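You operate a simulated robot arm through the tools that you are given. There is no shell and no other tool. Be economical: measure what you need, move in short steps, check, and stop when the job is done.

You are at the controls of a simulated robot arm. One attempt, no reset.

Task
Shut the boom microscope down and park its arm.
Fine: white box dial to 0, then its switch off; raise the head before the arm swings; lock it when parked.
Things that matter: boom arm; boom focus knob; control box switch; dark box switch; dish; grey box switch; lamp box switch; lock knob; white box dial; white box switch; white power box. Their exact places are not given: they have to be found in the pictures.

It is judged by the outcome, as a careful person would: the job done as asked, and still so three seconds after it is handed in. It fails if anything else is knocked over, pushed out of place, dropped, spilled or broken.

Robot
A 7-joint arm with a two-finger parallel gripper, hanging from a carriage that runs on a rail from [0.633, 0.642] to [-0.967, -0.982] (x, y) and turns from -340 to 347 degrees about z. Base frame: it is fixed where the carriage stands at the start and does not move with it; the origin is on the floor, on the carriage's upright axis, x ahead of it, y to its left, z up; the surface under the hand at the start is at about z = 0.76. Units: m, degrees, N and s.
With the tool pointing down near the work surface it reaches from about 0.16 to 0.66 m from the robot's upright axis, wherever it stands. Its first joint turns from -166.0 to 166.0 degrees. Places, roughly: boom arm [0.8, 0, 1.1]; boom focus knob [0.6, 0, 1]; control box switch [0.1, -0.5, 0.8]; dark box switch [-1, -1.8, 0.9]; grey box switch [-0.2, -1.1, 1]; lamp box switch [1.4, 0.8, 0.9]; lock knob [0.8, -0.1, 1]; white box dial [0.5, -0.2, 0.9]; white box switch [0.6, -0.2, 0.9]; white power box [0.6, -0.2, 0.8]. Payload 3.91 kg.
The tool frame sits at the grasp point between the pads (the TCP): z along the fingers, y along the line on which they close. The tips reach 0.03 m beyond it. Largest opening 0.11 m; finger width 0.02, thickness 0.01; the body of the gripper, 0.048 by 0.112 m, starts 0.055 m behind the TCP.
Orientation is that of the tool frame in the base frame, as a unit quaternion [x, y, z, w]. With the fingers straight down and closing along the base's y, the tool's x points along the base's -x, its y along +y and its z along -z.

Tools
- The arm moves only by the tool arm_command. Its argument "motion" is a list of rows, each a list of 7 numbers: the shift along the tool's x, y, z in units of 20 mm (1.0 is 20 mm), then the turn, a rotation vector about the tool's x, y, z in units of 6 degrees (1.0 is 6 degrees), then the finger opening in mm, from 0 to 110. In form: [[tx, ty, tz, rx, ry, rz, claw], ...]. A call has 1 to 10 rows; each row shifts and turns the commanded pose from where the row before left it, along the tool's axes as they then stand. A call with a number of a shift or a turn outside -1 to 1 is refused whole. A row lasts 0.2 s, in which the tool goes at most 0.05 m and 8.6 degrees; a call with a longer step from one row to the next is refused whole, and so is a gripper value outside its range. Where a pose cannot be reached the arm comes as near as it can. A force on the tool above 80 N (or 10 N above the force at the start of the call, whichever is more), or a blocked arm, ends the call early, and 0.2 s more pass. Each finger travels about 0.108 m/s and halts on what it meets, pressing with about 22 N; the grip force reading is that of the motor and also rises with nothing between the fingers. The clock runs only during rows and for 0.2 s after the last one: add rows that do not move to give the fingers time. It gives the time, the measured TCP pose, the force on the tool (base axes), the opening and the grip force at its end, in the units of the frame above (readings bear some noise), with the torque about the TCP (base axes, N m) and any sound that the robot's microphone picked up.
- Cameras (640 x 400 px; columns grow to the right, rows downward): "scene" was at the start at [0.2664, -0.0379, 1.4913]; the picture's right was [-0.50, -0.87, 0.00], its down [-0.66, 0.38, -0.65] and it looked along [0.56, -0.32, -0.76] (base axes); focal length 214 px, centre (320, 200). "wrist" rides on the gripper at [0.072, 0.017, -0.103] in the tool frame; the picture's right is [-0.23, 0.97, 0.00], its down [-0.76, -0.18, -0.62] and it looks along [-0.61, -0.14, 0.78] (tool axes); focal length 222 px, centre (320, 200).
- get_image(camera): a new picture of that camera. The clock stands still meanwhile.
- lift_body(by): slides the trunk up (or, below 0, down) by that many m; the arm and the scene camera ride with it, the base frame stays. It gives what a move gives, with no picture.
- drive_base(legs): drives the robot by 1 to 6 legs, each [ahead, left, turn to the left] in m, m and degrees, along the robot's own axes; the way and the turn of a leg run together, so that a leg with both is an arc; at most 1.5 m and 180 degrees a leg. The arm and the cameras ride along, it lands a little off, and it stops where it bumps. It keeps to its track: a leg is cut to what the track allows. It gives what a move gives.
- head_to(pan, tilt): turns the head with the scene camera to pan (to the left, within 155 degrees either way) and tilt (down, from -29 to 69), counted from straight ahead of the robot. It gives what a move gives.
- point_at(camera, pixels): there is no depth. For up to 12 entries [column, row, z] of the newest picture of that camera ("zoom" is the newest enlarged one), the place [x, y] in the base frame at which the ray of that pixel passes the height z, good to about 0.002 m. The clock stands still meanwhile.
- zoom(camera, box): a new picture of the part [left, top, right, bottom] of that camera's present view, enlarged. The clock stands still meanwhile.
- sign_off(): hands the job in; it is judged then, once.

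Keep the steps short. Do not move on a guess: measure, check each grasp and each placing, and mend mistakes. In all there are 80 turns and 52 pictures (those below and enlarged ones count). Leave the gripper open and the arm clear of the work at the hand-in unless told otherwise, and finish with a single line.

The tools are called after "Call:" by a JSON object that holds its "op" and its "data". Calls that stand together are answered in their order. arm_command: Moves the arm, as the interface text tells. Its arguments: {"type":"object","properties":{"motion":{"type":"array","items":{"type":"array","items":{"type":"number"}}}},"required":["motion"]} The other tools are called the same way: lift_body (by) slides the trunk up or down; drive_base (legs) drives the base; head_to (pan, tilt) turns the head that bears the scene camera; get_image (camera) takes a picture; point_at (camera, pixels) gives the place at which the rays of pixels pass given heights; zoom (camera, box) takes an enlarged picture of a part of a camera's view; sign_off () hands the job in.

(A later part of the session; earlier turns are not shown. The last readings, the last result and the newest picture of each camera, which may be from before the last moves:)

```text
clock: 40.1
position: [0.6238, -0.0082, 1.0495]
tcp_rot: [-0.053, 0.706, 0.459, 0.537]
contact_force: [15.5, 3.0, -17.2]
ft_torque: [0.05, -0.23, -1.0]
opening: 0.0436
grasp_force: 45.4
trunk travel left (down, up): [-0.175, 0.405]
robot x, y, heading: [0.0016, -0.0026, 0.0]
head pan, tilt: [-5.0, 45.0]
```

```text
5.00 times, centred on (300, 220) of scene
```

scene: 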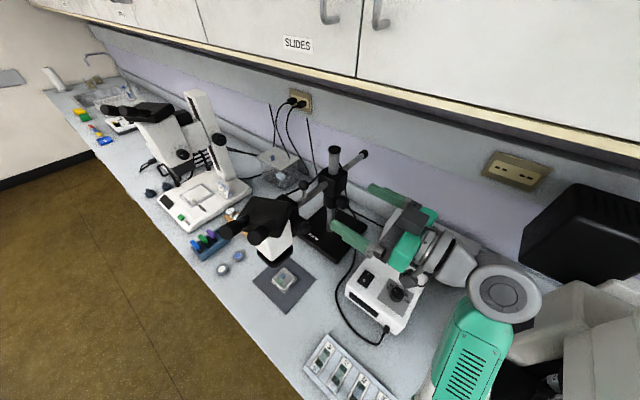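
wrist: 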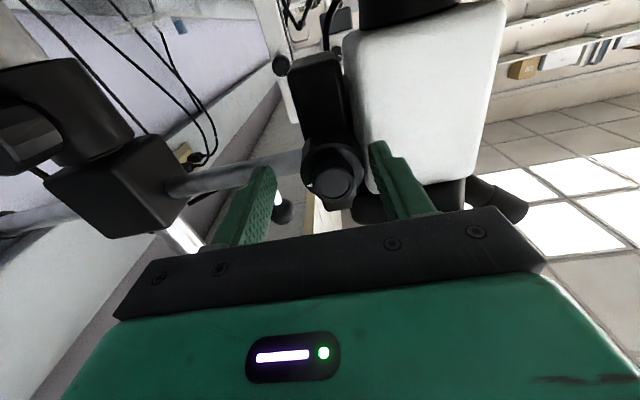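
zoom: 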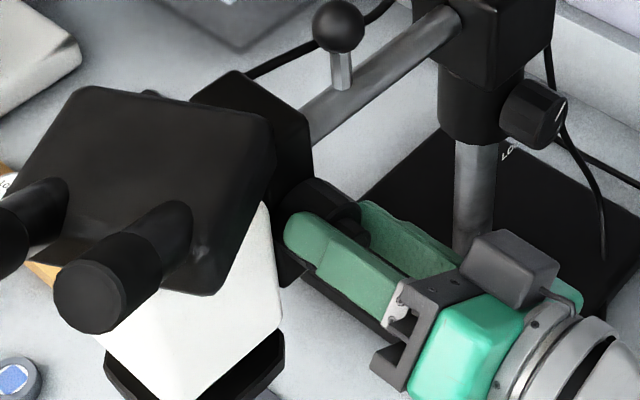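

The head dropped about 3 mm, so clockwise lowers it and counter-clockwise raises it. I'll turn counter-clockwise now.

Call:
{"op": "arm_command", "data": {"motion": [[0, 0, 0, 0, 0, -1, 20], [0, 0, 0, 0, 0, -1, 20], [0, 0, 0, 0, 0, -1, 20], [0, 0, 0, 0, 0, -1, 20], [0, 0, 0, 0, 0, -1, 20], [0, 0, 0, 0, 0, -1, 20], [0, 0, 0, 0, 0, -1, 20], [0, 0, 0, 0, 0, -1, 20], [0, 0, 0, 0, 0, -1, 20], [0, 0, 0, 0, 0, -1, 20]]}}

Call:
{"op": "arm_command", "data": {"motion": [[0, 0, 0, 0, 0, -1, 20], [0, 0, 0, 0, 0, -1, 20], [0, 0, 0, 0, 0, -1, 20], [0, 0, 0, 0, 0, -1, 20], [0, 0, 0, 0, 0, -1, 20], [0, 0, 0, 0, 0, -1, 20]]}}

Call:
{"op": "zoom", "data": {"camera": "scene", "box": [250, 180, 350, 260]}}

```text
clock: 42.3
position: [0.619, -0.0051, 1.0502]
tcp_rot: [-0.402, 0.582, 0.13, 0.695]
contact_force: [-14.5, 12.0, -1.5]
ft_torque: [-0.35, 0.56, 0.04]
opening: 0.0434
grasp_force: 45.4
trunk travel left (down, up): [-0.175, 0.405]
robot x, y, heading: [-0.0028, -0.0, -0.0]
head pan, tilt: [-5.0, 45.0]
```

```text
clock: 43.7
position: [0.6163, -0.0035, 1.0484]
tcp_rot: [-0.562, 0.431, -0.09, 0.701]
contact_force: [-26.8, 18.9, -2.5]
ft_torque: [0.31, -0.12, 0.55]
opening: 0.0432
grasp_force: 45.2
trunk travel left (down, up): [-0.175, 0.405]
robot x, y, heading: [0.0005, -0.0025, 0.3]
head pan, tilt: [-5.0, 45.0]
```

```text
5.00 times, centred on (300, 220) of scene
```

zoom: 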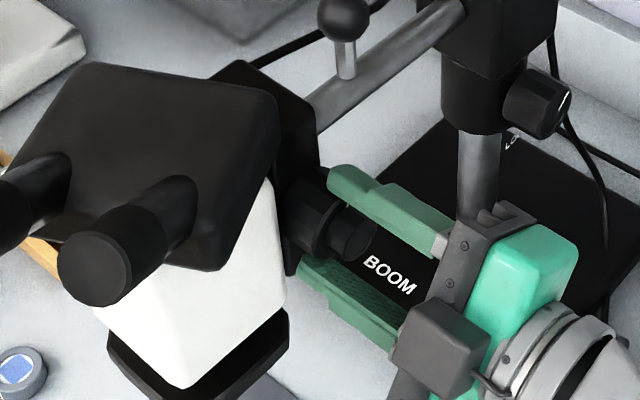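

It's rising: the head moved up about 20 px in the zoom. Continuing counter-clockwise.

Call:
{"op": "arm_command", "data": {"motion": [[0, 0, 0, 0, 0, -1, 20], [0, 0, 0, 0, 0, -1, 20], [0, 0, 0, 0, 0, -1, 20], [0, 0, 0, 0, 0, -1, 20], [0, 0, 0, 0, 0, -1, 20], [0, 0, 0, 0, 0, -1, 20], [0, 0, 0, 0, 0, -1, 20], [0, 0, 0, 0, 0, -1, 20], [0, 0, 0, 0, 0, -1, 20], [0, 0, 0, 0, 0, -1, 20]]}}

Call:
{"op": "zoom", "data": {"camera": "scene", "box": [250, 180, 350, 260]}}

```text
clock: 45.9
position: [0.6174, -0.0076, 1.0454]
tcp_rot: [0.695, -0.151, 0.382, -0.591]
contact_force: [1.6, 1.9, -47.6]
ft_torque: [-0.77, 1.15, 0.53]
opening: 0.0436
grasp_force: 45.4
out of reach, approached as far as the arm can: row 9, 10
trunk travel left (down, up): [-0.175, 0.405]
robot x, y, heading: [0.0009, 0.0013, -0.1]
head pan, tilt: [-5.0, 45.0]
```

```text
5.00 times, centred on (300, 220) of scene
```

zoom: 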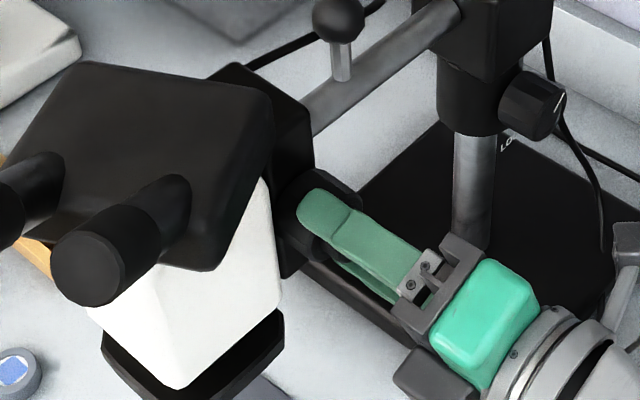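

The last turn hit the wrist limit with little extra rise. I'll open, retract 20 mm, rewind the hand clockwise and re-grip.

Call:
{"op": "arm_command", "data": {"motion": [[0, 0, 0, 0, 0, 0, 64], [0, 0, 0, 0, 0, 0, 64], [0, 0, -1, 0, 0, 0, 64], [0, 0, -0.5, 0, 0, 1, 64], [0, 0, 0, 0, 0, 1, 64], [0, 0, 0, 0, 0, 1, 64], [0, 0, 0, 0, 0, 1, 64], [0, 0, 0, 0, 0, 1, 64], [0, 0, 0, 0, 0, 1, 64], [0, 0, 0, 0, 0, 1, 64]]}}

Call:
{"op": "arm_command", "data": {"motion": [[0, 0, 0, 0, 0, 1, 64], [0, 0, 0, 0, 0, 1, 64], [0, 0, 0, 0, 0, 1, 64], [0, 0, 0, 0, 0, 1, 64], [0, 0, 0, 0, 0, 1, 64], [0, 0, 0, 0, 0, 1, 64], [0, 0, 0, 0, 0, 1, 64], [0, 0, 0, 0, 0, 1, 64], [0, 0, 0, 0, 0, 1, 64], [0, 0, 0, 0, 0, 1, 64]]}}

Call:
{"op": "get_image", "data": {"camera": "wrist"}}

```text
clock: 48.1
position: [0.6008, -0.0297, 1.0523]
tcp_rot: [-0.594, 0.387, -0.146, 0.69]
contact_force: [-0.9, 0.0, -0.5]
ft_torque: [0.0, -0.02, -0.01]
opening: 0.0639
grasp_force: 0.0
trunk travel left (down, up): [-0.175, 0.405]
robot x, y, heading: [-0.0022, -0.0016, -0.2]
head pan, tilt: [-5.0, 45.0]
```

```text
clock: 50.3
position: [0.601, -0.0277, 1.051]
tcp_rot: [-0.321, 0.631, 0.219, 0.672]
contact_force: [-0.3, 0.0, 0.5]
ft_torque: [-0.01, 0.01, 0.01]
opening: 0.0642
grasp_force: 0.1
trunk travel left (down, up): [-0.175, 0.405]
robot x, y, heading: [-0.0017, -0.0024, -0.1]
head pan, tilt: [-5.0, 45.0]
```

```text
17 pictures are left
```

wrist: 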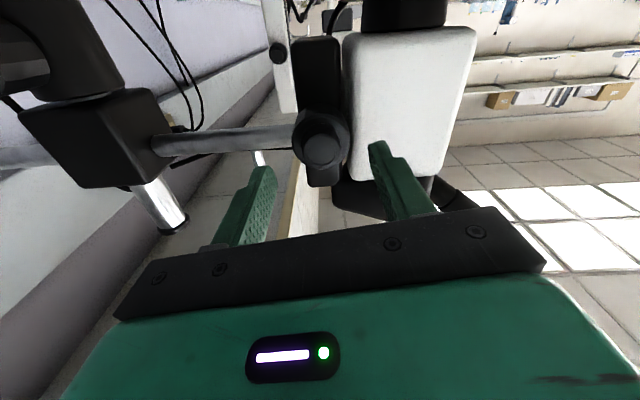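

The hand is back near level roll. I'll rewind 36° more, advance, re-grip, and turn counter-clockwise again.

Call:
{"op": "arm_command", "data": {"motion": [[0, 0, 0, 0, 0, 1, 64], [0, 0, 0, 0, 0, 1, 64], [0, 0, 0, 0, 0, 1, 64], [0, 0, 0, 0, 0, 1, 64], [0, 0, 0, 0, 0, 1, 64], [0, 0, 0.75, 0, 0, 1, 64], [0, 0, 0.7, 0, 0, 0, 64], [0, 0, 0, 0, 0, 0, 20], [0, 0, 0, 0, 0, 0, 20], [0, 0, 0, 0, 0, 0, 20]]}}

Call:
{"op": "arm_command", "data": {"motion": [[0, 0, 0, 0, 0, -1, 20], [0, 0, 0, 0, 0, -1, 20], [0, 0, 0, 0, 0, -1, 20], [0, 0, 0, 0, 0, -1, 20], [0, 0, 0, 0, 0, -1, 20]]}}

Call:
{"op": "arm_command", "data": {"motion": [[0, 0, 0, 0, 0, -1, 20], [0, 0, 0, 0, 0, -1, 20], [0, 0, 0, 0, 0, -1, 20], [0, 0, 0, 0, 0, -1, 20], [0, 0, 0, 0, 0, -1, 20]]}}

Call:
{"op": "zoom", "data": {"camera": "scene", "box": [250, 180, 350, 260]}}

```text
clock: 52.5
position: [0.6229, -0.0087, 1.05]
tcp_rot: [-0.11, 0.699, 0.415, 0.571]
contact_force: [15.4, -3.7, -15.6]
ft_torque: [-0.33, 0.29, -1.01]
opening: 0.0435
grasp_force: 44.9
trunk travel left (down, up): [-0.175, 0.405]
robot x, y, heading: [-0.0028, 0.0042, -0.0]
head pan, tilt: [-5.0, 45.0]
```

```text
clock: 53.7
position: [0.6178, -0.0063, 1.0512]
tcp_rot: [-0.288, 0.646, 0.253, 0.66]
contact_force: [-6.6, 1.6, 4.7]
ft_torque: [0.2, 0.61, -0.28]
opening: 0.0437
grasp_force: 44.9
trunk travel left (down, up): [-0.175, 0.405]
robot x, y, heading: [-0.0007, -0.0007, 0.0]
head pan, tilt: [-5.0, 45.0]
```

```text
clock: 54.9
position: [0.6182, -0.0043, 1.0495]
tcp_rot: [-0.445, 0.55, 0.074, 0.703]
contact_force: [-14.0, 11.6, -3.0]
ft_torque: [0.76, 0.79, 0.07]
opening: 0.0436
grasp_force: 44.8
trunk travel left (down, up): [-0.175, 0.405]
robot x, y, heading: [0.0009, 0.002, 0.0]
head pan, tilt: [-5.0, 45.0]
```

```text
5.00 times, centred on (300, 220) of scene
```

zoom: 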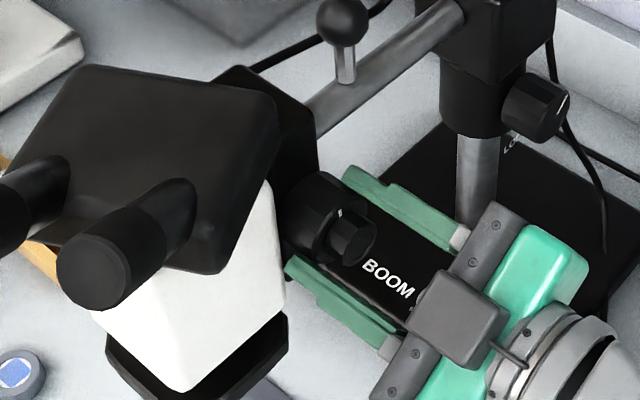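

The head no longer rises and the torque has climbed to about 1.1 N·m, so the head is at its upper stop, roughly 12 mm up. I'll release, retreat along the knob axis and level the roll.

Call:
{"op": "arm_command", "data": {"motion": [[0, 0, 0, 0, 0, 0, 64], [0, 0, 0, 0, 0, 0, 64], [0, 0, -1, 0, 0, 0, 64], [0, 0, -1, 0, 0, 0, 64], [0, 0, -1, 0, 0, 1, 64], [0, 0, -1, 0, 0, 1, 64], [0, 0, -1, 0, 0, 1, 64], [0, 0, -1, 0, 0, 1, 64], [0, 0, -0.7, 0, 0, 1, 64], [0, 0, 0, 0, 0, 0.5, 64]]}}

Call:
{"op": "zoom", "data": {"camera": "scene", "box": [280, 135, 410, 240]}}

Call:
{"op": "zoom", "data": {"camera": "wrist", "box": [40, 0, 360, 200]}}

```text
clock: 57.1
position: [0.5243, -0.1024, 1.0523]
tcp_rot: [-0.269, 0.654, 0.27, 0.653]
contact_force: [-1.2, -0.6, 0.7]
ft_torque: [0.01, -0.05, -0.04]
opening: 0.0639
grasp_force: 0.0
trunk travel left (down, up): [-0.175, 0.405]
robot x, y, heading: [0.0019, 0.004, 0.1]
head pan, tilt: [-5.0, 45.0]
```

```text
3.81 times, centred on (345, 188) of scene
```

zoom: 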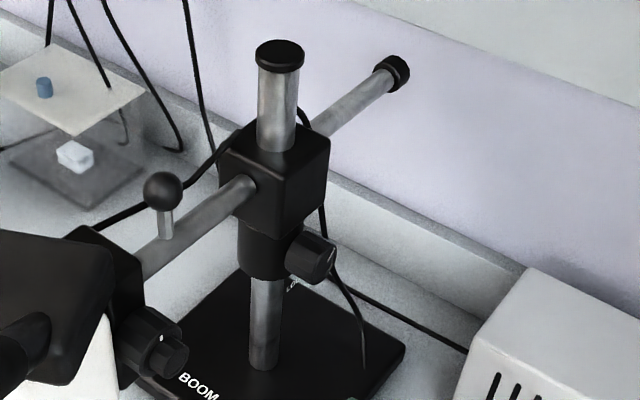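

```text
2.00 times, centred on (200, 100) of wrist
```

zoom: 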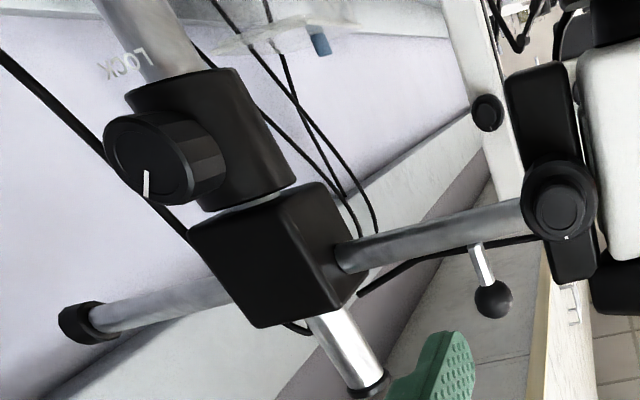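

I'll measure the neighbouring microscope on the left, the grey box height and the lock knob, so I can choose a safe swing side and approach.

Call:
{"op": "point_at", "data": {"camera": "scene", "pixels": [[219, 139, 0.9], [219, 139, 1.0], [219, 139, 1.1], [245, 190, 0.77], [261, 158, 0.85], [309, 160, 0.85], [382, 223, 0.85], [379, 240, 0.765], [398, 205, 0.85], [342, 197, 0.98], [345, 198, 1.0]]}}

Call:
{"op": "point_at", "data": {"camera": "wrist", "pixels": [[283.5, 56, 1.0], [283.5, 56, 1.05], [112, 79, 0.97], [112, 79, 0.975], [112, 79, 0.99], [112, 79, 1.0], [346, 150, 1.06], [286, 199, 1.1]]}}

```text
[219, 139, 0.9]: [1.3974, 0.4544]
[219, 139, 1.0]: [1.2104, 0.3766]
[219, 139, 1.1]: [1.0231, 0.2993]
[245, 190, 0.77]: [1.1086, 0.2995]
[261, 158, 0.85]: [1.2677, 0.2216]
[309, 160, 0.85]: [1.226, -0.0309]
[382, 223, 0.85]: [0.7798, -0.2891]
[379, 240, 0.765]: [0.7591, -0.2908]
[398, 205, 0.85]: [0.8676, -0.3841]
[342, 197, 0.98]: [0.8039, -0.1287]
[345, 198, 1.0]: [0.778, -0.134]
```

```text
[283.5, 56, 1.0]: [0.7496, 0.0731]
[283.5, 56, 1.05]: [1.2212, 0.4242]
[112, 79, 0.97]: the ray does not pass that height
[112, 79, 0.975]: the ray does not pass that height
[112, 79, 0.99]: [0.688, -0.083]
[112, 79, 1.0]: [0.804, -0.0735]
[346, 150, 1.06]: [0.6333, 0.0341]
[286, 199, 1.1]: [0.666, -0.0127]
```

The left-hand side is free (the neighbour's column is ~0.25 m beyond the sweep), and on that side the lock knob stays reachable, so I'll swing the boom left. First I raise the hand well above the boom, then drive along the rail for reach.

Call:
{"op": "arm_command", "data": {"motion": [[-1, 0, 0, 0, 0, 0, 0], [-1, 0, 0, 0, 0, 0, 0], [-1, 0, 0, 0, 0, 0, 0], [-1, 0, 0, 0, 0, 0, 0], [-1, 0, 0, 0, 0, 0, 0], [-1, 0, 0, 0, 0, 0, 0], [-1, 0, 0, 0, 0, 0, 0], [-1, 0, 0, 0, 0, 0, 0], [-1, 0, 0, 0, 0, 0, 0], [-1, 0, 0, 0, 0, 0, 0]]}}

Call:
{"op": "drive_base", "data": {"legs": [[0.14, 0.14, 0]]}}

Call:
{"op": "get_image", "data": {"camera": "scene"}}

```text
clock: 59.3
position: [0.5273, -0.1029, 1.2508]
tcp_rot: [-0.269, 0.654, 0.27, 0.653]
contact_force: [0.6, -0.8, -0.5]
ft_torque: [0.01, -0.02, -0.02]
opening: 0.0
grasp_force: 22.0
trunk travel left (down, up): [-0.175, 0.405]
robot x, y, heading: [-0.0012, 0.0003, -0.3]
head pan, tilt: [-5.0, 45.0]
```

```text
clock: 60.9
position: [0.6607, 0.0315, 1.252]
tcp_rot: [-0.269, 0.655, 0.27, 0.653]
contact_force: [0.3, 0.1, -0.3]
ft_torque: [-0.01, 0.02, -0.02]
opening: 0.0001
grasp_force: 22.2
trunk travel left (down, up): [-0.175, 0.405]
robot x, y, heading: [0.1358, 0.1317, -0.2]
head pan, tilt: [-5.0, 45.0]
```

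```text
13 pictures are left
```

scene: 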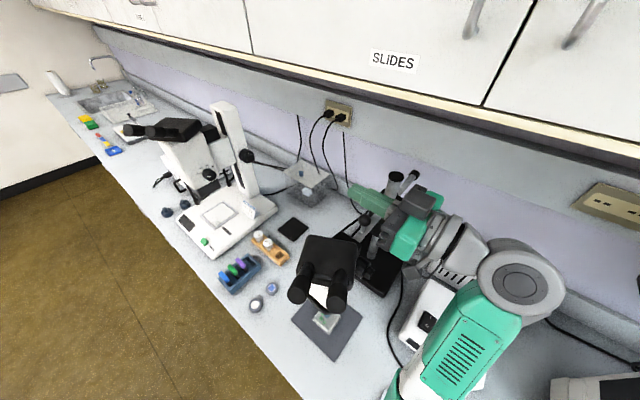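

There's a black square pad on the bench at (293,228), to the left of the boom base. It may be the parking mark, so I'll look.

Call:
{"op": "zoom", "data": {"camera": "scene", "box": [230, 180, 390, 280]}}

Call:
{"op": "point_at", "data": {"camera": "scene", "pixels": [[293, 228, 0.762], [292, 217, 0.762], [309, 227, 0.762], [276, 230, 0.762], [293, 240, 0.762], [307, 186, 0.85], [290, 175, 0.85], [335, 178, 0.85], [395, 176, 1.16], [328, 320, 0.77], [268, 245, 0.8]]}}

```text
4.00 times, centred on (310, 230) of scene
```

zoom: 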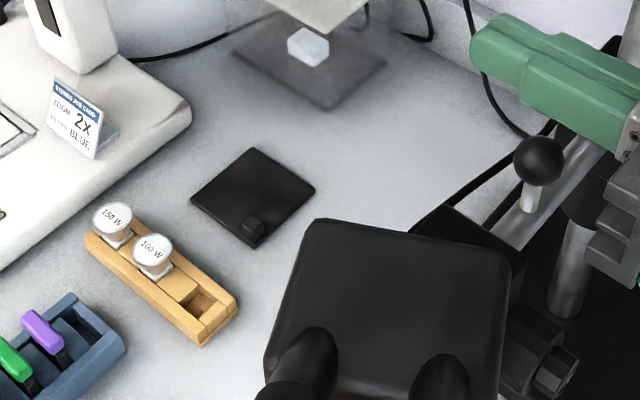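

```text
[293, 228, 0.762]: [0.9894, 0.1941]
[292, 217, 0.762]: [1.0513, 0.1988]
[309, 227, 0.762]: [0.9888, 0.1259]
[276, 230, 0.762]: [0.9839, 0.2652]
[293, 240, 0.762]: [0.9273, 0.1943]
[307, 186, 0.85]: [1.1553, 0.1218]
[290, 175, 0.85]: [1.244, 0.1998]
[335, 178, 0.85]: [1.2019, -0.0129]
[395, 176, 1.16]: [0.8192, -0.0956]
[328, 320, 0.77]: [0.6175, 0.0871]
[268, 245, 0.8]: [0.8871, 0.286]
```

The pad sits about 74° to the left of the boom at a similar radius, which supports swinging left. I'll set the closed fingertips beside the boom rod (perp ≈0.505), then lower to z≈1.05.

Call:
{"op": "arm_command", "data": {"motion": [[0, -1, -0.9, 0, 0, 0, 0], [0, -1, -0.9, 0, 0, 0, 0], [0, -1, -0.4, 0, 0, 0, 0], [1, 0, 0, 0, 0, 0, 0], [1, 0, 0, 0, 0, 0, 0], [1, 0, 0, 0, 0, 0, 0], [1, 0, 0, 0, 0, 0, 0], [1, 0, 0, 0, 0, 0, 0], [1, 0, 0, 0, 0, 0, 0]]}}

Call:
{"op": "arm_command", "data": {"motion": [[1, 0, 0, 0, 0, 0, 0], [1, 0, 0, 0, 0, 0, 0], [1, 0, 0, 0, 0, 0, 0], [1, 0, 0, 0, 0, 0, 0], [0.2, 0, 0, 0, 0, 0, 0]]}}

Call:
{"op": "zoom", "data": {"camera": "scene", "box": [300, 150, 460, 280]}}

```text
clock: 62.9
position: [0.6732, -0.041, 1.1308]
tcp_rot: [-0.27, 0.653, 0.27, 0.654]
contact_force: [-0.3, 0.2, 0.2]
ft_torque: [-0.03, 0.01, 0.02]
opening: 0.0
grasp_force: 22.4
trunk travel left (down, up): [-0.175, 0.405]
robot x, y, heading: [0.1316, 0.1347, -0.3]
head pan, tilt: [-5.0, 45.0]
```

```text
clock: 64.0
position: [0.672, -0.0406, 1.0472]
tcp_rot: [-0.269, 0.655, 0.269, 0.653]
contact_force: [0.2, -0.2, -0.1]
ft_torque: [0.0, -0.01, 0.01]
opening: 0.0
grasp_force: 21.7
trunk travel left (down, up): [-0.175, 0.405]
robot x, y, heading: [0.1349, 0.1378, -0.2]
head pan, tilt: [-5.0, 45.0]
```

```text
3.08 times, centred on (380, 215) of scene
```

zoom: 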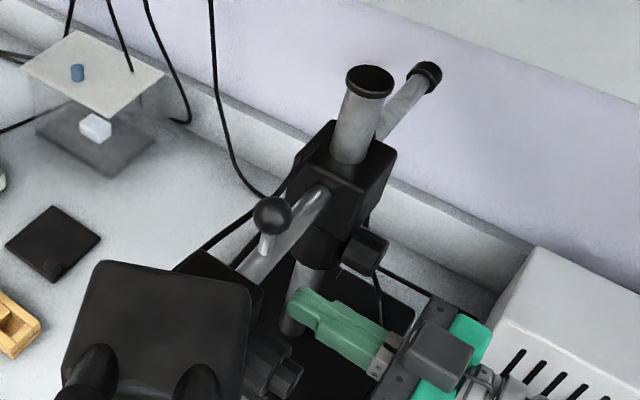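

The fingertips are about 25 mm short of the rod. I'll advance gently, reading the force.

Call:
{"op": "arm_command", "data": {"motion": [[0, 0, 0.5, 0, 0, 0, 0], [0, 0, 0.5, 0, 0, 0, 0], [0, 0, 0.3, 0, 0, 0, 0], [0, 0, 0.2, 0, 0, 0, 0], [0, 0, 0, 0, 0, 0, 0]]}}

Call:
{"op": "arm_command", "data": {"motion": [[0, 0, 0.2, 0, 0, 0, 0], [0, 0, 0.2, 0, 0, 0, 0], [0, 0, 0, 0, 0, 0, 0]]}}

```text
clock: 65.2
position: [0.6892, -0.025, 1.0469]
tcp_rot: [-0.269, 0.655, 0.268, 0.653]
contact_force: [-20.6, -21.4, 1.4]
ft_torque: [0.2, -0.27, -0.06]
opening: 0.0003
grasp_force: 22.0
trunk travel left (down, up): [-0.175, 0.405]
robot x, y, heading: [0.1323, 0.1379, -0.2]
head pan, tilt: [-5.0, 45.0]
```

```text
clock: 66.0
position: [0.6926, -0.0236, 1.0424]
tcp_rot: [-0.268, 0.659, 0.268, 0.65]
contact_force: [-50.7, -45.5, -7.7]
ft_torque: [0.43, -1.06, -0.83]
opening: 0.0
grasp_force: 21.6
trunk travel left (down, up): [-0.175, 0.405]
robot x, y, heading: [0.1358, 0.1371, -0.3]
head pan, tilt: [-5.0, 45.0]
```

The force is 68 N with no motion, so the boom is locked and pushing stops here. I'll back off and go to the lock knob at about (0.769,-0.136,0.985) to loosen it first.

Call:
{"op": "arm_command", "data": {"motion": [[0, 0, -1, 0, 0, 0, 0], [0, 0, -1, 0, 0, 0, 0], [0, 0, -1, 0, 0, 0, 0], [0, 0, -1, 0, 0, 0, 64], [0, 0, -1, 0, 0, 0, 64], [0, 0, -1, 0, 0, 0, 64]]}}

Call:
{"op": "arm_command", "data": {"motion": [[0.5, -1, 0, 0, 0, 0, 64], [0.5, -1, 0, 0, 0, 0, 64], [0.5, -1, 0, 0, 0, 0, 64], [0.5, -1, 0, 0, 0, 0, 64], [0.5, -1, 0, 0, 0, 0, 64], [0.5, -1, 0, 0, 0, 0, 64], [0, -0.7, 0, 0, 0, 0, 64]]}}

Call:
{"op": "get_image", "data": {"camera": "wrist"}}

```text
clock: 67.5
position: [0.6132, -0.1007, 1.0484]
tcp_rot: [-0.27, 0.654, 0.27, 0.653]
contact_force: [-0.2, -0.2, -0.2]
ft_torque: [-0.03, 0.04, 0.02]
opening: 0.0639
grasp_force: 0.0
trunk travel left (down, up): [-0.175, 0.405]
robot x, y, heading: [0.1365, 0.1297, -0.1]
head pan, tilt: [-5.0, 45.0]
```

```text
clock: 69.0
position: [0.7077, -0.1959, 0.9872]
tcp_rot: [-0.269, 0.654, 0.269, 0.653]
contact_force: [-0.7, 0.6, 0.8]
ft_torque: [-0.01, 0.0, -0.01]
opening: 0.0641
grasp_force: 0.1
trunk travel left (down, up): [-0.175, 0.405]
robot x, y, heading: [0.1343, 0.1384, -0.2]
head pan, tilt: [-5.0, 45.0]
```

```text
10 pictures are left
```

wrist: 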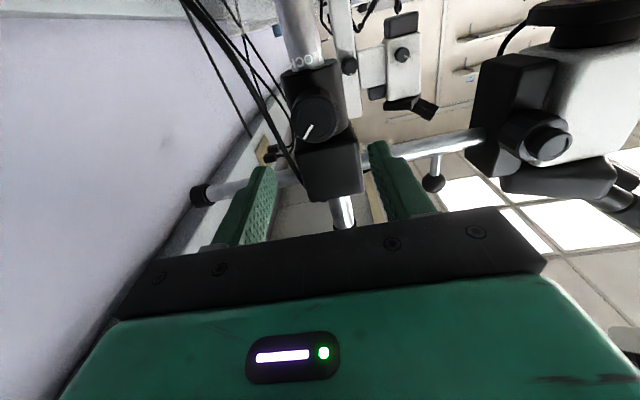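

The lock knob is at (313,118), needing about 10 mm down and 2 mm sideways. I'll correct, pre-roll the hand 36° clockwise, advance 72 mm and grip.

Call:
{"op": "arm_command", "data": {"motion": [[0.5, -0.12, 0, 0, 0, 0, 64], [0, 0, 0, 0, 0, 1, 64], [0, 0, 0, 0, 0, 1, 64], [0, 0, 0, 0, 0, 1, 64], [0, 0, 0, 0, 0, 1, 64], [0, 0, 0, 0, 0, 1, 64], [0, 0, 1, 0, 0, 1, 64], [0, 0, 1, 0, 0, 0, 64], [0, 0, 1, 0, 0, 0, 64], [0, 0, 0.5, 0, 0, 0, 64]]}}

Call:
{"op": "arm_command", "data": {"motion": [[0, 0, 0, 0, 0, 0, 20], [0, 0, 0, 0, 0, 0, 20], [0, 0, 0, 0, 0, 0, 20]]}}

```text
clock: 71.2
position: [0.7597, -0.1466, 0.9776]
tcp_rot: [-0.054, 0.706, 0.458, 0.538]
contact_force: [-1.0, 0.7, 0.6]
ft_torque: [0.0, 0.01, 0.03]
opening: 0.0638
grasp_force: 0.1
trunk travel left (down, up): [-0.175, 0.405]
robot x, y, heading: [0.1361, 0.1368, -0.1]
head pan, tilt: [-5.0, 45.0]
```

```text
clock: 72.0
position: [0.7601, -0.1472, 0.9767]
tcp_rot: [-0.054, 0.706, 0.458, 0.538]
contact_force: [11.7, -7.0, -16.1]
ft_torque: [0.06, 0.0, 0.09]
opening: 0.0417
grasp_force: 45.3
trunk travel left (down, up): [-0.175, 0.405]
robot x, y, heading: [0.1329, 0.1353, -0.1]
head pan, tilt: [-5.0, 45.0]
```

Gripped at 41.7 mm. Turning it counter-clockwise to loosen.

Call:
{"op": "arm_command", "data": {"motion": [[0, 0, 0, 0, 0, -1, 20], [0, 0, 0, 0, 0, -1, 20], [0, 0, 0, 0, 0, -1, 20], [0, 0, 0, 0, 0, -1, 20], [0, 0, 0, 0, 0, -1, 20], [0, 0, 0, 0, 0, -1, 20], [0, 0, 0, 0, 0, -1, 20], [0, 0, 0, 0, 0, -1, 20]]}}

Call:
{"op": "arm_command", "data": {"motion": [[0, 0, 0, 0, 0, -1, 20], [0, 0, 0, 0, 0, -1, 20], [0, 0, 0, 0, 0, -1, 20], [0, 0, 0, 0, 0, -1, 20], [0, 0, 0, 0, 0, -1, 20], [0, 0, 0, 0, 0, -1, 20], [0, 0, 0, 0, 0, -1, 20]]}}

Call:
{"op": "zoom", "data": {"camera": "wrist", "box": [200, 60, 440, 210]}}

```text
clock: 73.8
position: [0.7593, -0.1465, 0.9798]
tcp_rot: [-0.337, 0.621, 0.199, 0.679]
contact_force: [4.1, -1.2, -0.5]
ft_torque: [0.7, -0.69, 0.7]
opening: 0.0413
grasp_force: 45.3
trunk travel left (down, up): [-0.175, 0.405]
robot x, y, heading: [0.1309, 0.1372, -0.3]
head pan, tilt: [-5.0, 45.0]
```

```text
clock: 75.5
position: [0.7612, -0.1466, 0.9758]
tcp_rot: [-0.537, 0.462, -0.058, 0.704]
contact_force: [7.0, -4.1, 3.8]
ft_torque: [0.25, 0.67, -0.01]
opening: 0.0417
grasp_force: 44.7
trunk travel left (down, up): [-0.175, 0.405]
robot x, y, heading: [0.1355, 0.1375, 0.2]
head pan, tilt: [-5.0, 45.0]
```

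```text
2.67 times, centred on (320, 135) of wrist
```

zoom: 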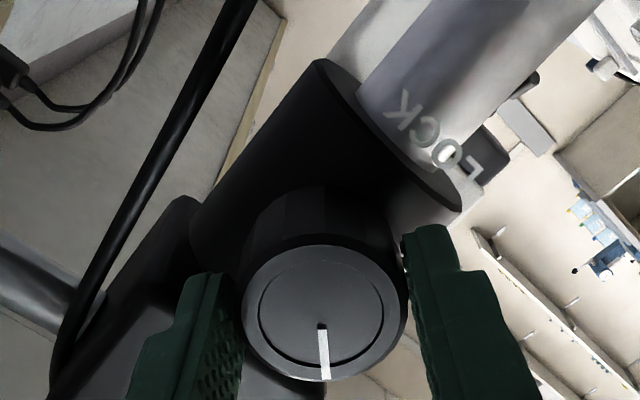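

The knob turned about 85° with the hand. I'll turn a further 30° to be sure it's loose, then let go and retreat.

Call:
{"op": "arm_command", "data": {"motion": [[0, 0, 0, 0, 0, -1, 20], [0, 0, 0, 0, 0, -1, 20], [0, 0, 0, 0, 0, -1, 20], [0, 0, 0, 0, 0, -1, 20], [0, 0, 0, 0, 0, -1, 20]]}}

Call:
{"op": "arm_command", "data": {"motion": [[0, 0, 0, 0, 0, 0, 64], [0, 0, 0, 0, 0, 0, 64], [0, 0, -1, 0, 0, 0, 64], [0, 0, -1, 0, 0, 0, 64], [0, 0, -1, 0, 0, 0, 64], [0, 0, -0.6, 0, 0, 1, 64], [0, 0, 0, 0, 0, 1, 64], [0, 0, 0, 0, 0, 1, 64], [0, 0, 0, 0, 0, 1, 64], [0, 0, 0, 0, 0, 1, 64]]}}

Call:
{"op": "arm_command", "data": {"motion": [[0, 0, 0, 0, 0, 1, 0], [0, 0, 0, 0, 0, 1, 0], [0, 0, 0, 0, 0, 1, 0], [0, 0, 0, 0, 0, 1, 0], [0, 0, 0, 0, 0, 1, 0], [0, 0, 0, 0, 0, 1, 0], [0, 0, 0, 0, 0, 1, 0], [0, 0, 0, 0, 0, 1, 0], [0, 0, 0, 0, 0, 1, 0]]}}

Call:
{"op": "zoom", "data": {"camera": "wrist", "box": [200, 20, 440, 170]}}

```text
clock: 76.7
position: [0.76, -0.1471, 0.9774]
tcp_rot: [-0.609, 0.358, -0.187, 0.682]
contact_force: [12.3, -1.1, 34.2]
ft_torque: [0.02, 0.02, -1.29]
opening: 0.0415
grasp_force: 45.6
out of reach, approached as far as the arm can: row 4, 5
trunk travel left (down, up): [-0.175, 0.405]
robot x, y, heading: [0.1348, 0.1386, 0.1]
head pan, tilt: [-5.0, 45.0]
```

```text
clock: 78.8
position: [0.7025, -0.1952, 0.9707]
tcp_rot: [-0.496, 0.507, 0.001, 0.705]
contact_force: [0.6, 0.0, 0.6]
ft_torque: [-0.02, -0.01, 0.02]
opening: 0.064
grasp_force: 0.0
trunk travel left (down, up): [-0.175, 0.405]
robot x, y, heading: [0.1325, 0.1361, -0.3]
head pan, tilt: [-5.0, 45.0]
```

```text
clock: 80.8
position: [0.701, -0.1948, 0.9714]
tcp_rot: [-0.211, 0.677, 0.322, 0.628]
contact_force: [0.0, 0.5, -0.7]
ft_torque: [0.04, 0.01, -0.02]
opening: 0.0001
grasp_force: 21.1
trunk travel left (down, up): [-0.175, 0.405]
robot x, y, heading: [0.1372, 0.1394, 0.2]
head pan, tilt: [-5.0, 45.0]
```

```text
2.67 times, centred on (320, 95) of wrist
```

zoom: 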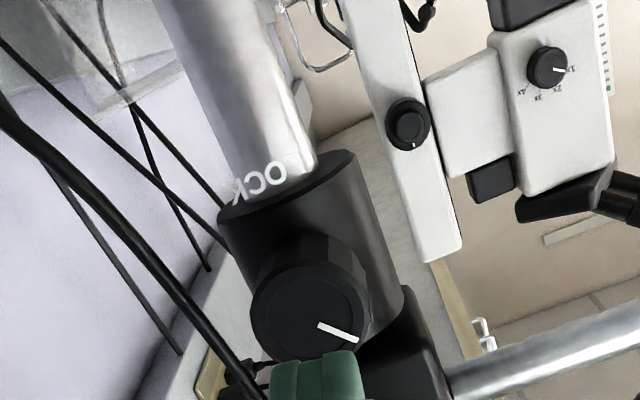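

The pointer has moved about 100° counter-clockwise. Going back to the rod: level the roll, rise, move to perp ≈0.505, and push gently.

Call:
{"op": "arm_command", "data": {"motion": [[0, 0, 0, 0, 0, -1, 0], [-1, 0, 0, 0, 0, -0.6, 0], [-1, 1, 0, 0, 0, 0, 0], [-1, 1, 0, 0, 0, 0, 0], [-0.9, 1, 0, 0, 0, 0, 0], [0, 1, 0, 0, 0, 0, 0], [0, 1, 0, 0, 0, 0, 0], [0, 1, 0, 0, 0, 0, 0], [0, 0.4, 1, 0, 0, 0, 0]]}}

Call:
{"op": "arm_command", "data": {"motion": [[0, 0, 1, 0, 0, 0, 0], [0, 0, 1, 0, 0, 0, 0], [0, 0, 1, 0, 0, 0, 0], [0, 0, 1, 0, 0, 0, 0], [0, 0, 0.6, 0, 0, 0, 0], [0, 0, 0.5, 0, 0, 0, 0], [0, 0, 0, 0, 0, 0, 0]]}}

```text
clock: 82.8
position: [0.6278, -0.0904, 1.0492]
tcp_rot: [-0.267, 0.657, 0.267, 0.653]
contact_force: [-0.1, 0.2, 0.3]
ft_torque: [0.01, 0.04, 0.0]
opening: 0.0001
grasp_force: 22.1
trunk travel left (down, up): [-0.175, 0.405]
robot x, y, heading: [0.1328, 0.1368, -0.3]
head pan, tilt: [-5.0, 45.0]
```

```text
clock: 84.5
position: [0.7014, -0.02, 1.048]
tcp_rot: [-0.268, 0.657, 0.267, 0.652]
contact_force: [0.3, 0.4, -0.3]
ft_torque: [0.01, 0.01, 0.02]
opening: 0.0
grasp_force: 22.2
trunk travel left (down, up): [-0.175, 0.405]
robot x, y, heading: [0.1361, 0.1396, -0.2]
head pan, tilt: [-5.0, 45.0]
```

The tip passed the old contact point without force, so the boom is free and moving. I'll follow the arc about the post: 6° per row with the hand turning along.

Call:
{"op": "arm_command", "data": {"motion": [[0, 0.21, 0.75, 1, 0, 0, 0], [0, 0.21, 0.75, 1, 0, 0, 0], [0, 0.21, 0.75, 1, 0, 0, 0], [0, 0.21, 0.75, 1, 0, 0, 0], [0, 0.21, 0.75, 1, 0, 0, 0]]}}

Call:
{"op": "get_image", "data": {"camera": "scene"}}

```text
clock: 85.7
position: [0.7539, 0.0404, 1.0487]
tcp_rot: [-0.09, 0.703, 0.087, 0.7]
contact_force: [-0.1, -0.3, -0.3]
ft_torque: [0.01, -0.03, 0.0]
opening: 0.0003
grasp_force: 21.9
trunk travel left (down, up): [-0.175, 0.405]
robot x, y, heading: [0.1366, 0.1361, -0.3]
head pan, tilt: [-5.0, 45.0]
```

```text
7 pictures are left
```

scene: 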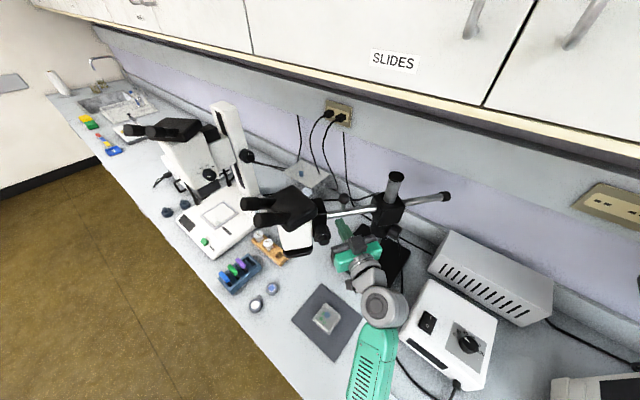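

The boom swung freely and is now ahead of the hand. I'll measure its angle and the clearance to the neighbour.

Call:
{"op": "point_at", "data": {"camera": "scene", "pixels": [[330, 213, 1.05], [446, 196, 1.05], [372, 208, 1.05], [343, 200, 1.1], [248, 203, 1.1], [248, 218, 1.1], [293, 255, 0.96], [245, 156, 1.0], [232, 190, 0.85], [322, 234, 1.05]]}}

Call:
{"op": "zoom", "data": {"camera": "scene", "box": [220, 140, 440, 280]}}

```text
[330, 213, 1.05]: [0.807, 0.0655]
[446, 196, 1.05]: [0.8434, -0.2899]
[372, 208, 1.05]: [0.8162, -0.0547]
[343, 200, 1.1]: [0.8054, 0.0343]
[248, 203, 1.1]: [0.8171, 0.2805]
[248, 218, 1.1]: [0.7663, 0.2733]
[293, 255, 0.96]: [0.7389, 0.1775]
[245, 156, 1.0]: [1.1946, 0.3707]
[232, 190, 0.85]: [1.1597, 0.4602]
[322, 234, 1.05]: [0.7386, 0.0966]
```

```text
2.86 times, centred on (330, 210) of scene
```

zoom: 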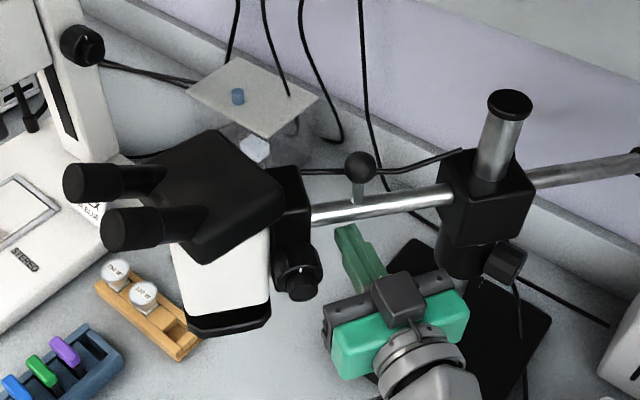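

The boom is at 96° (swung 38°) with clear space ahead. The lock knob has stayed put, still reachable from the right. I'll continue the arc slowly and watch the force.

Call:
{"op": "arm_command", "data": {"motion": [[0, 0.12, 0.4, 0.5, 0, 0, 0], [0, 0.12, 0.4, 0.5, 0, 0, 0], [0, 0.12, 0.4, 0.5, 0, 0, 0], [0, 0.12, 0.4, 0.5, 0, 0, 0], [0, 0.12, 0.4, 0.5, 0, 0, 0], [0, 0.12, 0.4, 0.5, 0, 0, 0], [0, 0.12, 0.4, 0.5, 0, 0, 0], [0, 0.12, 0.4, 0.5, 0, 0, 0], [0, 0.12, 0.4, 0.5, 0, 0, 0], [0, 0.12, 0.4, 0.5, 0, 0, 0]]}}

Call:
{"op": "arm_command", "data": {"motion": [[0, 0.12, 0.4, 0.5, 0, 0, 0], [0, 0.12, 0.4, 0.5, 0, 0, 0], [0, 0.12, 0.4, 0.5, 0, 0, 0], [0, 0.12, 0.4, 0.5, 0, 0, 0], [0, 0.12, 0.4, 0.5, 0, 0, 0], [0, 0.12, 0.4, 0.5, 0, 0, 0]]}}

Call:
{"op": "zoom", "data": {"camera": "scene", "box": [220, 120, 460, 280]}}

```text
clock: 87.8
position: [0.8305, 0.0639, 1.0493]
tcp_rot: [0.095, 0.702, -0.098, 0.699]
contact_force: [-0.2, -0.9, -0.2]
ft_torque: [0.02, 0.02, -0.02]
opening: 0.0
grasp_force: 21.8
trunk travel left (down, up): [-0.175, 0.405]
robot x, y, heading: [0.136, 0.1335, -0.4]
head pan, tilt: [-5.0, 45.0]
```

```text
clock: 89.2
position: [0.8809, 0.0561, 1.0465]
tcp_rot: [0.203, 0.678, -0.206, 0.676]
contact_force: [-1.2, -4.3, -1.0]
ft_torque: [-0.01, 0.02, -0.01]
opening: 0.0001
grasp_force: 21.7
trunk travel left (down, up): [-0.175, 0.405]
robot x, y, heading: [0.1317, 0.1348, -0.3]
head pan, tilt: [-5.0, 45.0]
```

```text
2.50 times, centred on (340, 200) of scene
```

zoom: 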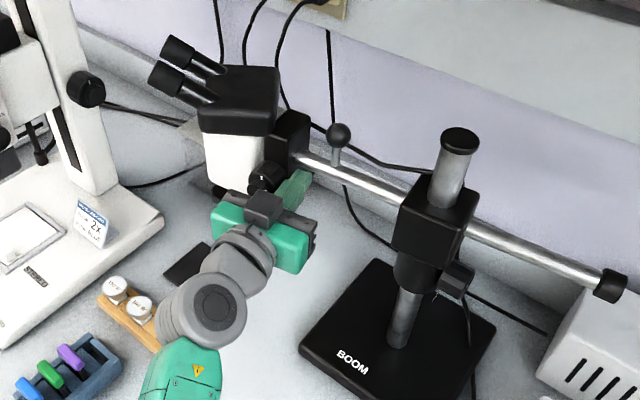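

The boom now looks roughly parallel to the wall. I'll measure the angle.

Call:
{"op": "point_at", "data": {"camera": "zoom", "pixels": [[303, 157, 1.05], [610, 286, 1.05], [338, 133, 1.1], [175, 50, 1.12], [160, 78, 1.12], [235, 185, 0.97], [405, 215, 1.05], [90, 90, 1.0]]}}

```text
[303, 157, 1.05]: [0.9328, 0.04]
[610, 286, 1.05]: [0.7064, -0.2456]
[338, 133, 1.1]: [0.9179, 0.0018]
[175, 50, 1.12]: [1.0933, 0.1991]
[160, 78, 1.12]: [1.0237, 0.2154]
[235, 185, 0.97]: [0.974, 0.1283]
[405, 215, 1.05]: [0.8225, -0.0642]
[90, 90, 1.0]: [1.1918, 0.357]
```

The boom is at 51.6°, i.e. swung about 83°, with ~0.18 m to the neighbour. I'll nudge another 7° slowly so that it lies along the wall, feeling for a stop.

Call:
{"op": "arm_command", "data": {"motion": [[0, 0.12, 0.38, 0.5, 0, 0, 0], [0, 0.12, 0.38, 0.5, 0, 0, 0], [0, 0.05, 0.1, 0.15, 0, 0, 0], [0, 0, 0, 0, 0, 0, 0]]}}

Call:
{"op": "zoom", "data": {"camera": "scene", "box": [220, 120, 460, 280]}}

```text
clock: 90.2
position: [0.897, 0.0483, 1.0461]
tcp_rot: [0.243, 0.665, -0.249, 0.661]
contact_force: [-9.2, -15.5, 0.2]
ft_torque: [-0.01, -0.01, -0.07]
opening: 0.0002
grasp_force: 22.0
trunk travel left (down, up): [-0.175, 0.405]
robot x, y, heading: [0.1341, 0.1385, -0.3]
head pan, tilt: [-5.0, 45.0]
```

```text
2.50 times, centred on (340, 200) of scene
```

zoom: 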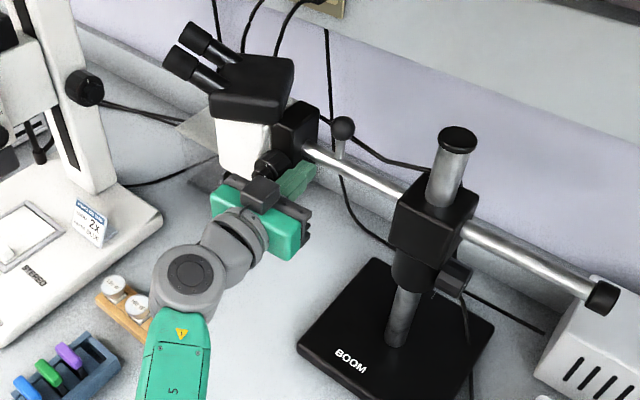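

The fingers are now touching the holder's side, so I'll stop pushing. Checking the angle, then retreating straight back.

Call:
{"op": "point_at", "data": {"camera": "zoom", "pixels": [[306, 150, 1.05], [602, 296, 1.05], [342, 127, 1.1], [190, 35, 1.12], [175, 62, 1.12]]}}

Call:
{"op": "arm_command", "data": {"motion": [[0, -0.3, 0, 0, 0, 0, 0], [0, -0.2, -0.7, 0, 0, 0, 0], [0, 0, -1, 0, 0, 0, 0], [0, 0, -1, 0, 0, 0, 0], [0, 0, -1, 0, 0, 0, 0], [0, 0, -1, 0, 0, 0, 0], [0, 0, -1, 0, 0, 0, 0], [0, 0, -1, 0, 0, 0, 64]]}}

```text
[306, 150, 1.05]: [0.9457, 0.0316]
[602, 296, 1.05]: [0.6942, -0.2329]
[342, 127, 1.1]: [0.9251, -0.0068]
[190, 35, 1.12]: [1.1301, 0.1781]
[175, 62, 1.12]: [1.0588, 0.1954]
```

```text
clock: 92.0
position: [0.7891, 0.132, 1.0475]
tcp_rot: [0.243, 0.665, -0.247, 0.662]
contact_force: [0.0, 0.3, 0.6]
ft_torque: [0.01, 0.04, 0.02]
opening: 0.0642
grasp_force: 0.1
trunk travel left (down, up): [-0.175, 0.405]
robot x, y, heading: [0.134, 0.1392, 0.1]
head pan, tilt: [-5.0, 45.0]
```

The boom is at 46.4°, lying along the wall after a swing of about 88°. Now for the locking. I turn the hand back to point along (+0.7,+0.7) and retreat down the lane, clear of the boom's rear end, which now overhangs the lock-knob approach at z≈1.05.

Call:
{"op": "arm_command", "data": {"motion": [[0, 0, 0, -1, 0, 0, 64], [0, 0, 0, -1, 0, 0, 64], [0, 0, 0, -1, 0, 0, 64], [0, 0, 0, -1, 0, 0, 64], [0, 0, 0, -1, 0, 0, 64], [0, 0, 0, -1, 0, 0, 64], [0, 0, 0, -1, 0, 0, 64], [0, 0, 0, -1, 0, 0, 64], [0, 0, 0, -1, 0, 0, 64], [0, 0, 0, -1, 0, 0, 64]]}}

Call:
{"op": "arm_command", "data": {"motion": [[0, 0, 0, -1, 0, 0, 64], [0, 0, 0, -1, 0, 0, 64], [0, 0, 0, -1, 0, 0, 64], [0, 0, 0, -1, 0, 0, 64], [0, 0, -1, -0.15, 0, 0, 64], [0, 0, -1, 0, 0, 0, 64], [0, 0, -1, 0, 0, 0, 64], [0, 0, -1, 0, 0, 0, 64], [0, 0, -1, 0, 0, 0, 64], [0, 0, -1, 0, 0, 0, 64]]}}

Call:
{"op": "arm_command", "data": {"motion": [[0, 0, -1, 0, 0, 0, 64], [0, 0, -1, 0, 0, 0, 64], [0, 0, -1, 0, 0, 0, 64], [0, 0, -1, 0, 0, 0, 64], [0, 0, -1, 0, 0, 0, 64], [0, 0, -1, 0, 0, 0, 64], [0, 0, -1, 0, 0, 0, 64], [0, 0, -1, 0, 0, 0, 64], [0, 0, -1, 0, 0, 0, 64], [0, 0, -1, 0, 0, 0, 64]]}}

```text
clock: 94.2
position: [0.7889, 0.133, 1.048]
tcp_rot: [-0.122, 0.698, 0.12, 0.695]
contact_force: [0.1, 0.1, -0.1]
ft_torque: [0.01, 0.0, 0.03]
opening: 0.064
grasp_force: 0.1
trunk travel left (down, up): [-0.175, 0.405]
robot x, y, heading: [0.1326, 0.1353, -0.1]
head pan, tilt: [-5.0, 45.0]
```

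```text
clock: 96.5
position: [0.7037, 0.0482, 1.0485]
tcp_rot: [-0.269, 0.656, 0.267, 0.653]
contact_force: [0.0, -0.1, -0.9]
ft_torque: [0.03, 0.0, -0.01]
opening: 0.0637
grasp_force: 0.0
trunk travel left (down, up): [-0.175, 0.405]
robot x, y, heading: [0.1361, 0.1355, -0.3]
head pan, tilt: [-5.0, 45.0]
```

```text
clock: 98.7
position: [0.5593, -0.0916, 1.0505]
tcp_rot: [-0.268, 0.657, 0.266, 0.653]
contact_force: [1.3, -0.6, 0.0]
ft_torque: [0.03, -0.04, -0.02]
opening: 0.0643
grasp_force: 0.1
trunk travel left (down, up): [-0.175, 0.405]
robot x, y, heading: [0.1343, 0.1354, -0.0]
head pan, tilt: [-5.0, 45.0]
```

Now I lower to z≈0.977 and move sideways to the knob's line, staying short of the boom's overhang.

Call:
{"op": "arm_command", "data": {"motion": [[1, 0, 0, 0, 0, 0, 64], [1, -1, 0, 0, 0, 0, 64], [1, -1, 0, 0, 0, 0, 64], [0.65, -1, 0, 0, 0, 0, 64], [0, -1, 0, 0, 0, 0, 64], [0, -1, 0, 0, 0, 0, 64], [0, -1, 0, 0, 0, 0, 64], [0, -1, 0, 0, 0, 0, 64], [0, -1, 0, 0, 0, 0, 64], [0, -1, 0, 0, 0, 0, 64]]}}

Call:
{"op": "arm_command", "data": {"motion": [[0, 0, 0, 0, -1, 0, 64], [0, 0, 0, 0, -1, 0, 64], [0.208, 0, 0.978, 0, 0, 0, 64]]}}

Call:
{"op": "get_image", "data": {"camera": "wrist"}}

```text
clock: 100.8
position: [0.6857, -0.2209, 0.9774]
tcp_rot: [-0.268, 0.656, 0.266, 0.653]
contact_force: [0.5, -0.3, -0.6]
ft_torque: [0.03, 0.01, 0.0]
opening: 0.0642
grasp_force: 0.1
trunk travel left (down, up): [-0.175, 0.405]
robot x, y, heading: [0.134, 0.1359, -0.2]
head pan, tilt: [-5.0, 45.0]
```

```text
clock: 101.7
position: [0.6901, -0.1975, 0.9807]
tcp_rot: [-0.239, 0.585, 0.294, 0.718]
contact_force: [-0.6, 0.2, -0.2]
ft_torque: [0.01, 0.02, -0.01]
opening: 0.0641
grasp_force: 0.1
out of reach, approached as far as the arm can: row 1, 2
trunk travel left (down, up): [-0.175, 0.405]
robot x, y, heading: [0.1318, 0.1345, 0.1]
head pan, tilt: [-5.0, 45.0]
```

```text
3 pictures are left
```

wrist: 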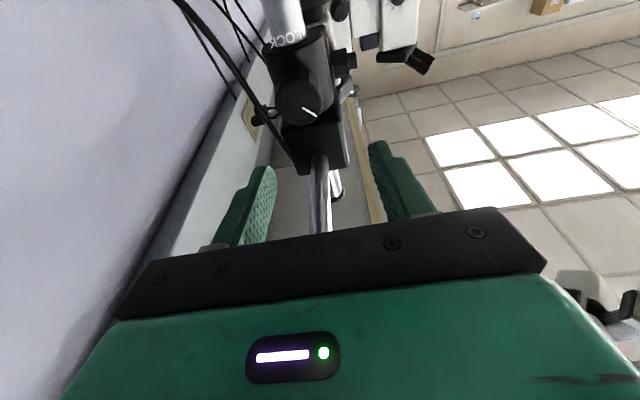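

The pitch limited the reach slightly (perp 0.6275 instead of 0.641). I'll advance one step and see whether the pose becomes reachable there.

Call:
{"op": "arm_command", "data": {"motion": [[0.208, 0, 0.978, 0, 0, 0, 64], [0, 0, 0, 0, 0, 0, 64]]}}

```text
clock: 102.2
position: [0.7028, -0.1843, 0.9781]
tcp_rot: [-0.238, 0.584, 0.293, 0.718]
contact_force: [-0.2, -0.4, -0.5]
ft_torque: [0.0, -0.02, 0.0]
opening: 0.0639
grasp_force: 0.0
trunk travel left (down, up): [-0.175, 0.405]
robot x, y, heading: [0.134, 0.1382, 0.0]
head pan, tilt: [-5.0, 45.0]
```

By the picture, the knob axis is at perp ≈0.639, z≈0.976. I shift 12 mm sideways and advance one step.

Call:
{"op": "arm_command", "data": {"motion": [[0.05, -0.6, 0, 0, 0, 0, 64], [0.208, 0, 0.978, 0, 0, 0, 64], [0, 0, 0, 0, 0, 0, 64]]}}

```text
clock: 103.0
position: [0.7169, -0.1715, 0.9783]
tcp_rot: [-0.238, 0.585, 0.293, 0.718]
contact_force: [0.4, 0.5, 0.0]
ft_torque: [0.02, -0.02, -0.01]
opening: 0.0643
grasp_force: 0.0
out of reach, approached as far as the arm can: row 1
trunk travel left (down, up): [-0.175, 0.405]
robot x, y, heading: [0.1342, 0.1323, -0.4]
head pan, tilt: [-5.0, 45.0]
```

The sideways reach is limited in the pitched pose. I'll retreat clear of the boom end, raise the hand 60 mm, then lower the trunk 60 mm to gain reach at the same tool height.

Call:
{"op": "arm_command", "data": {"motion": [[-0.208, 0, -0.978, 0, 0, 0, 64], [-0.208, 0, -0.978, 0, 0, 0, 64], [-0.208, 0, -0.978, 0, 0, 0, 64], [-0.979, 0, 0.203, 0, 0, 0, 64], [-0.979, 0, 0.203, 0, 0, 0, 64], [-0.979, 0, 0.203, 0, 0, 0, 64]]}}

Call:
{"op": "lift_body", "data": {"by": -0.06}}

Call:
{"op": "arm_command", "data": {"motion": [[0, -0.6, 0, 0, 0, 0, 64], [0.208, 0, 0.978, 0, 0, 0, 64], [0, 0, 0, 0, 0, 0, 64]]}}

```text
clock: 104.5
position: [0.6862, -0.2293, 1.0309]
tcp_rot: [-0.239, 0.585, 0.293, 0.717]
contact_force: [-0.2, 0.4, -0.4]
ft_torque: [0.0, -0.01, -0.02]
opening: 0.0643
grasp_force: 0.0
out of reach, approached as far as the arm can: row 4, 5, 6
trunk travel left (down, up): [-0.175, 0.405]
robot x, y, heading: [0.1375, 0.1333, 0.2]
head pan, tilt: [-5.0, 45.0]
```

```text
clock: 105.5
position: [0.6854, -0.2287, 0.9735]
tcp_rot: [-0.239, 0.584, 0.293, 0.718]
contact_force: [-14.1, 13.3, 39.1]
ft_torque: [-0.39, 4.71, -1.79]
opening: 0.0642
grasp_force: 0.1
trunk travel left (down, up): [-0.115, 0.465]
robot x, y, heading: [0.1347, 0.1335, -0.1]
head pan, tilt: [-5.0, 45.0]
```

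```text
clock: 106.2
position: [0.6985, -0.2255, 0.9726]
tcp_rot: [-0.242, 0.585, 0.29, 0.718]
contact_force: [-18.3, -17.4, 44.0]
ft_torque: [-4.63, 5.63, 0.29]
opening: 0.064
grasp_force: 0.1
out of reach, approached as far as the arm can: row 1
trunk travel left (down, up): [-0.115, 0.465]
robot x, y, heading: [0.1356, 0.1355, 0.1]
head pan, tilt: [-5.0, 45.0]
```

There's contact from below: about 44 N upward on the hand, probably the camera side touching the white box. I'm lifting 20 mm at once.

Call:
{"op": "arm_command", "data": {"motion": [[-0.5, 0, 0.1, 0, 0, 0, 64], [-0.5, 0, 0.1, 0, 0, 0, 64], [0, 0, 0, 0, 0, 0, 64]]}}

Call:
{"op": "get_image", "data": {"camera": "scene"}}

```text
clock: 107.0
position: [0.7054, -0.2223, 0.9881]
tcp_rot: [-0.24, 0.584, 0.295, 0.717]
contact_force: [-0.3, -0.9, 0.2]
ft_torque: [0.0, 0.0, -0.03]
opening: 0.064
grasp_force: 0.0
out of reach, approached as far as the arm can: row 1, 2
trunk travel left (down, up): [-0.115, 0.465]
robot x, y, heading: [0.1333, 0.1362, -0.0]
head pan, tilt: [-5.0, 45.0]
```

```text
2 pictures are left
```

scene: 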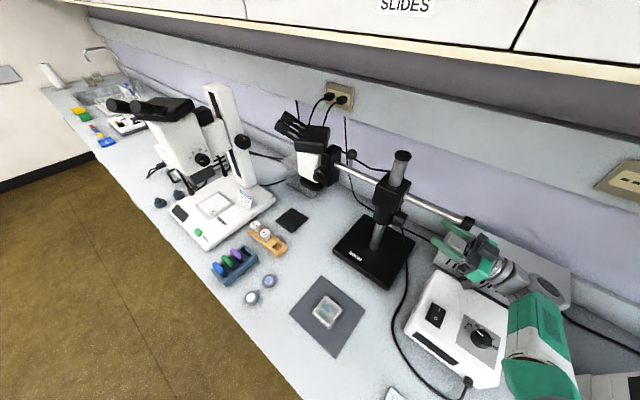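

I'll check that the white box and its switch and dial have not moved.

Call:
{"op": "point_at", "data": {"camera": "scene", "pixels": [[437, 314, 0.862], [482, 336, 0.872], [404, 324, 0.86], [326, 311, 0.77], [400, 158, 1.16], [467, 222, 1.05], [571, 272, 0.85], [571, 306, 0.765]]}}

Call:
{"op": "zoom", "data": {"camera": "scene", "box": [390, 190, 600, 390]}}

```text
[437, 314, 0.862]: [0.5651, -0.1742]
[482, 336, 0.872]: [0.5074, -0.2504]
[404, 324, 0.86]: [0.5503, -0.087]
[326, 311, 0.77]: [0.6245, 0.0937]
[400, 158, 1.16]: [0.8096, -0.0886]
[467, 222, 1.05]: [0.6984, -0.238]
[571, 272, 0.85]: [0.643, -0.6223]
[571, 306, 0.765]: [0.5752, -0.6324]
```

```text
2.00 times, centred on (495, 290) of scene
```

zoom: 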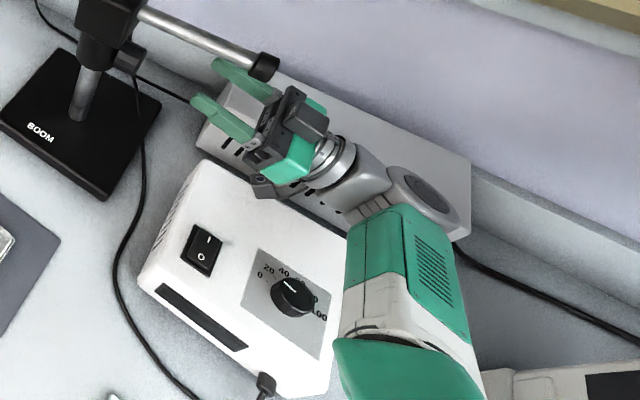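

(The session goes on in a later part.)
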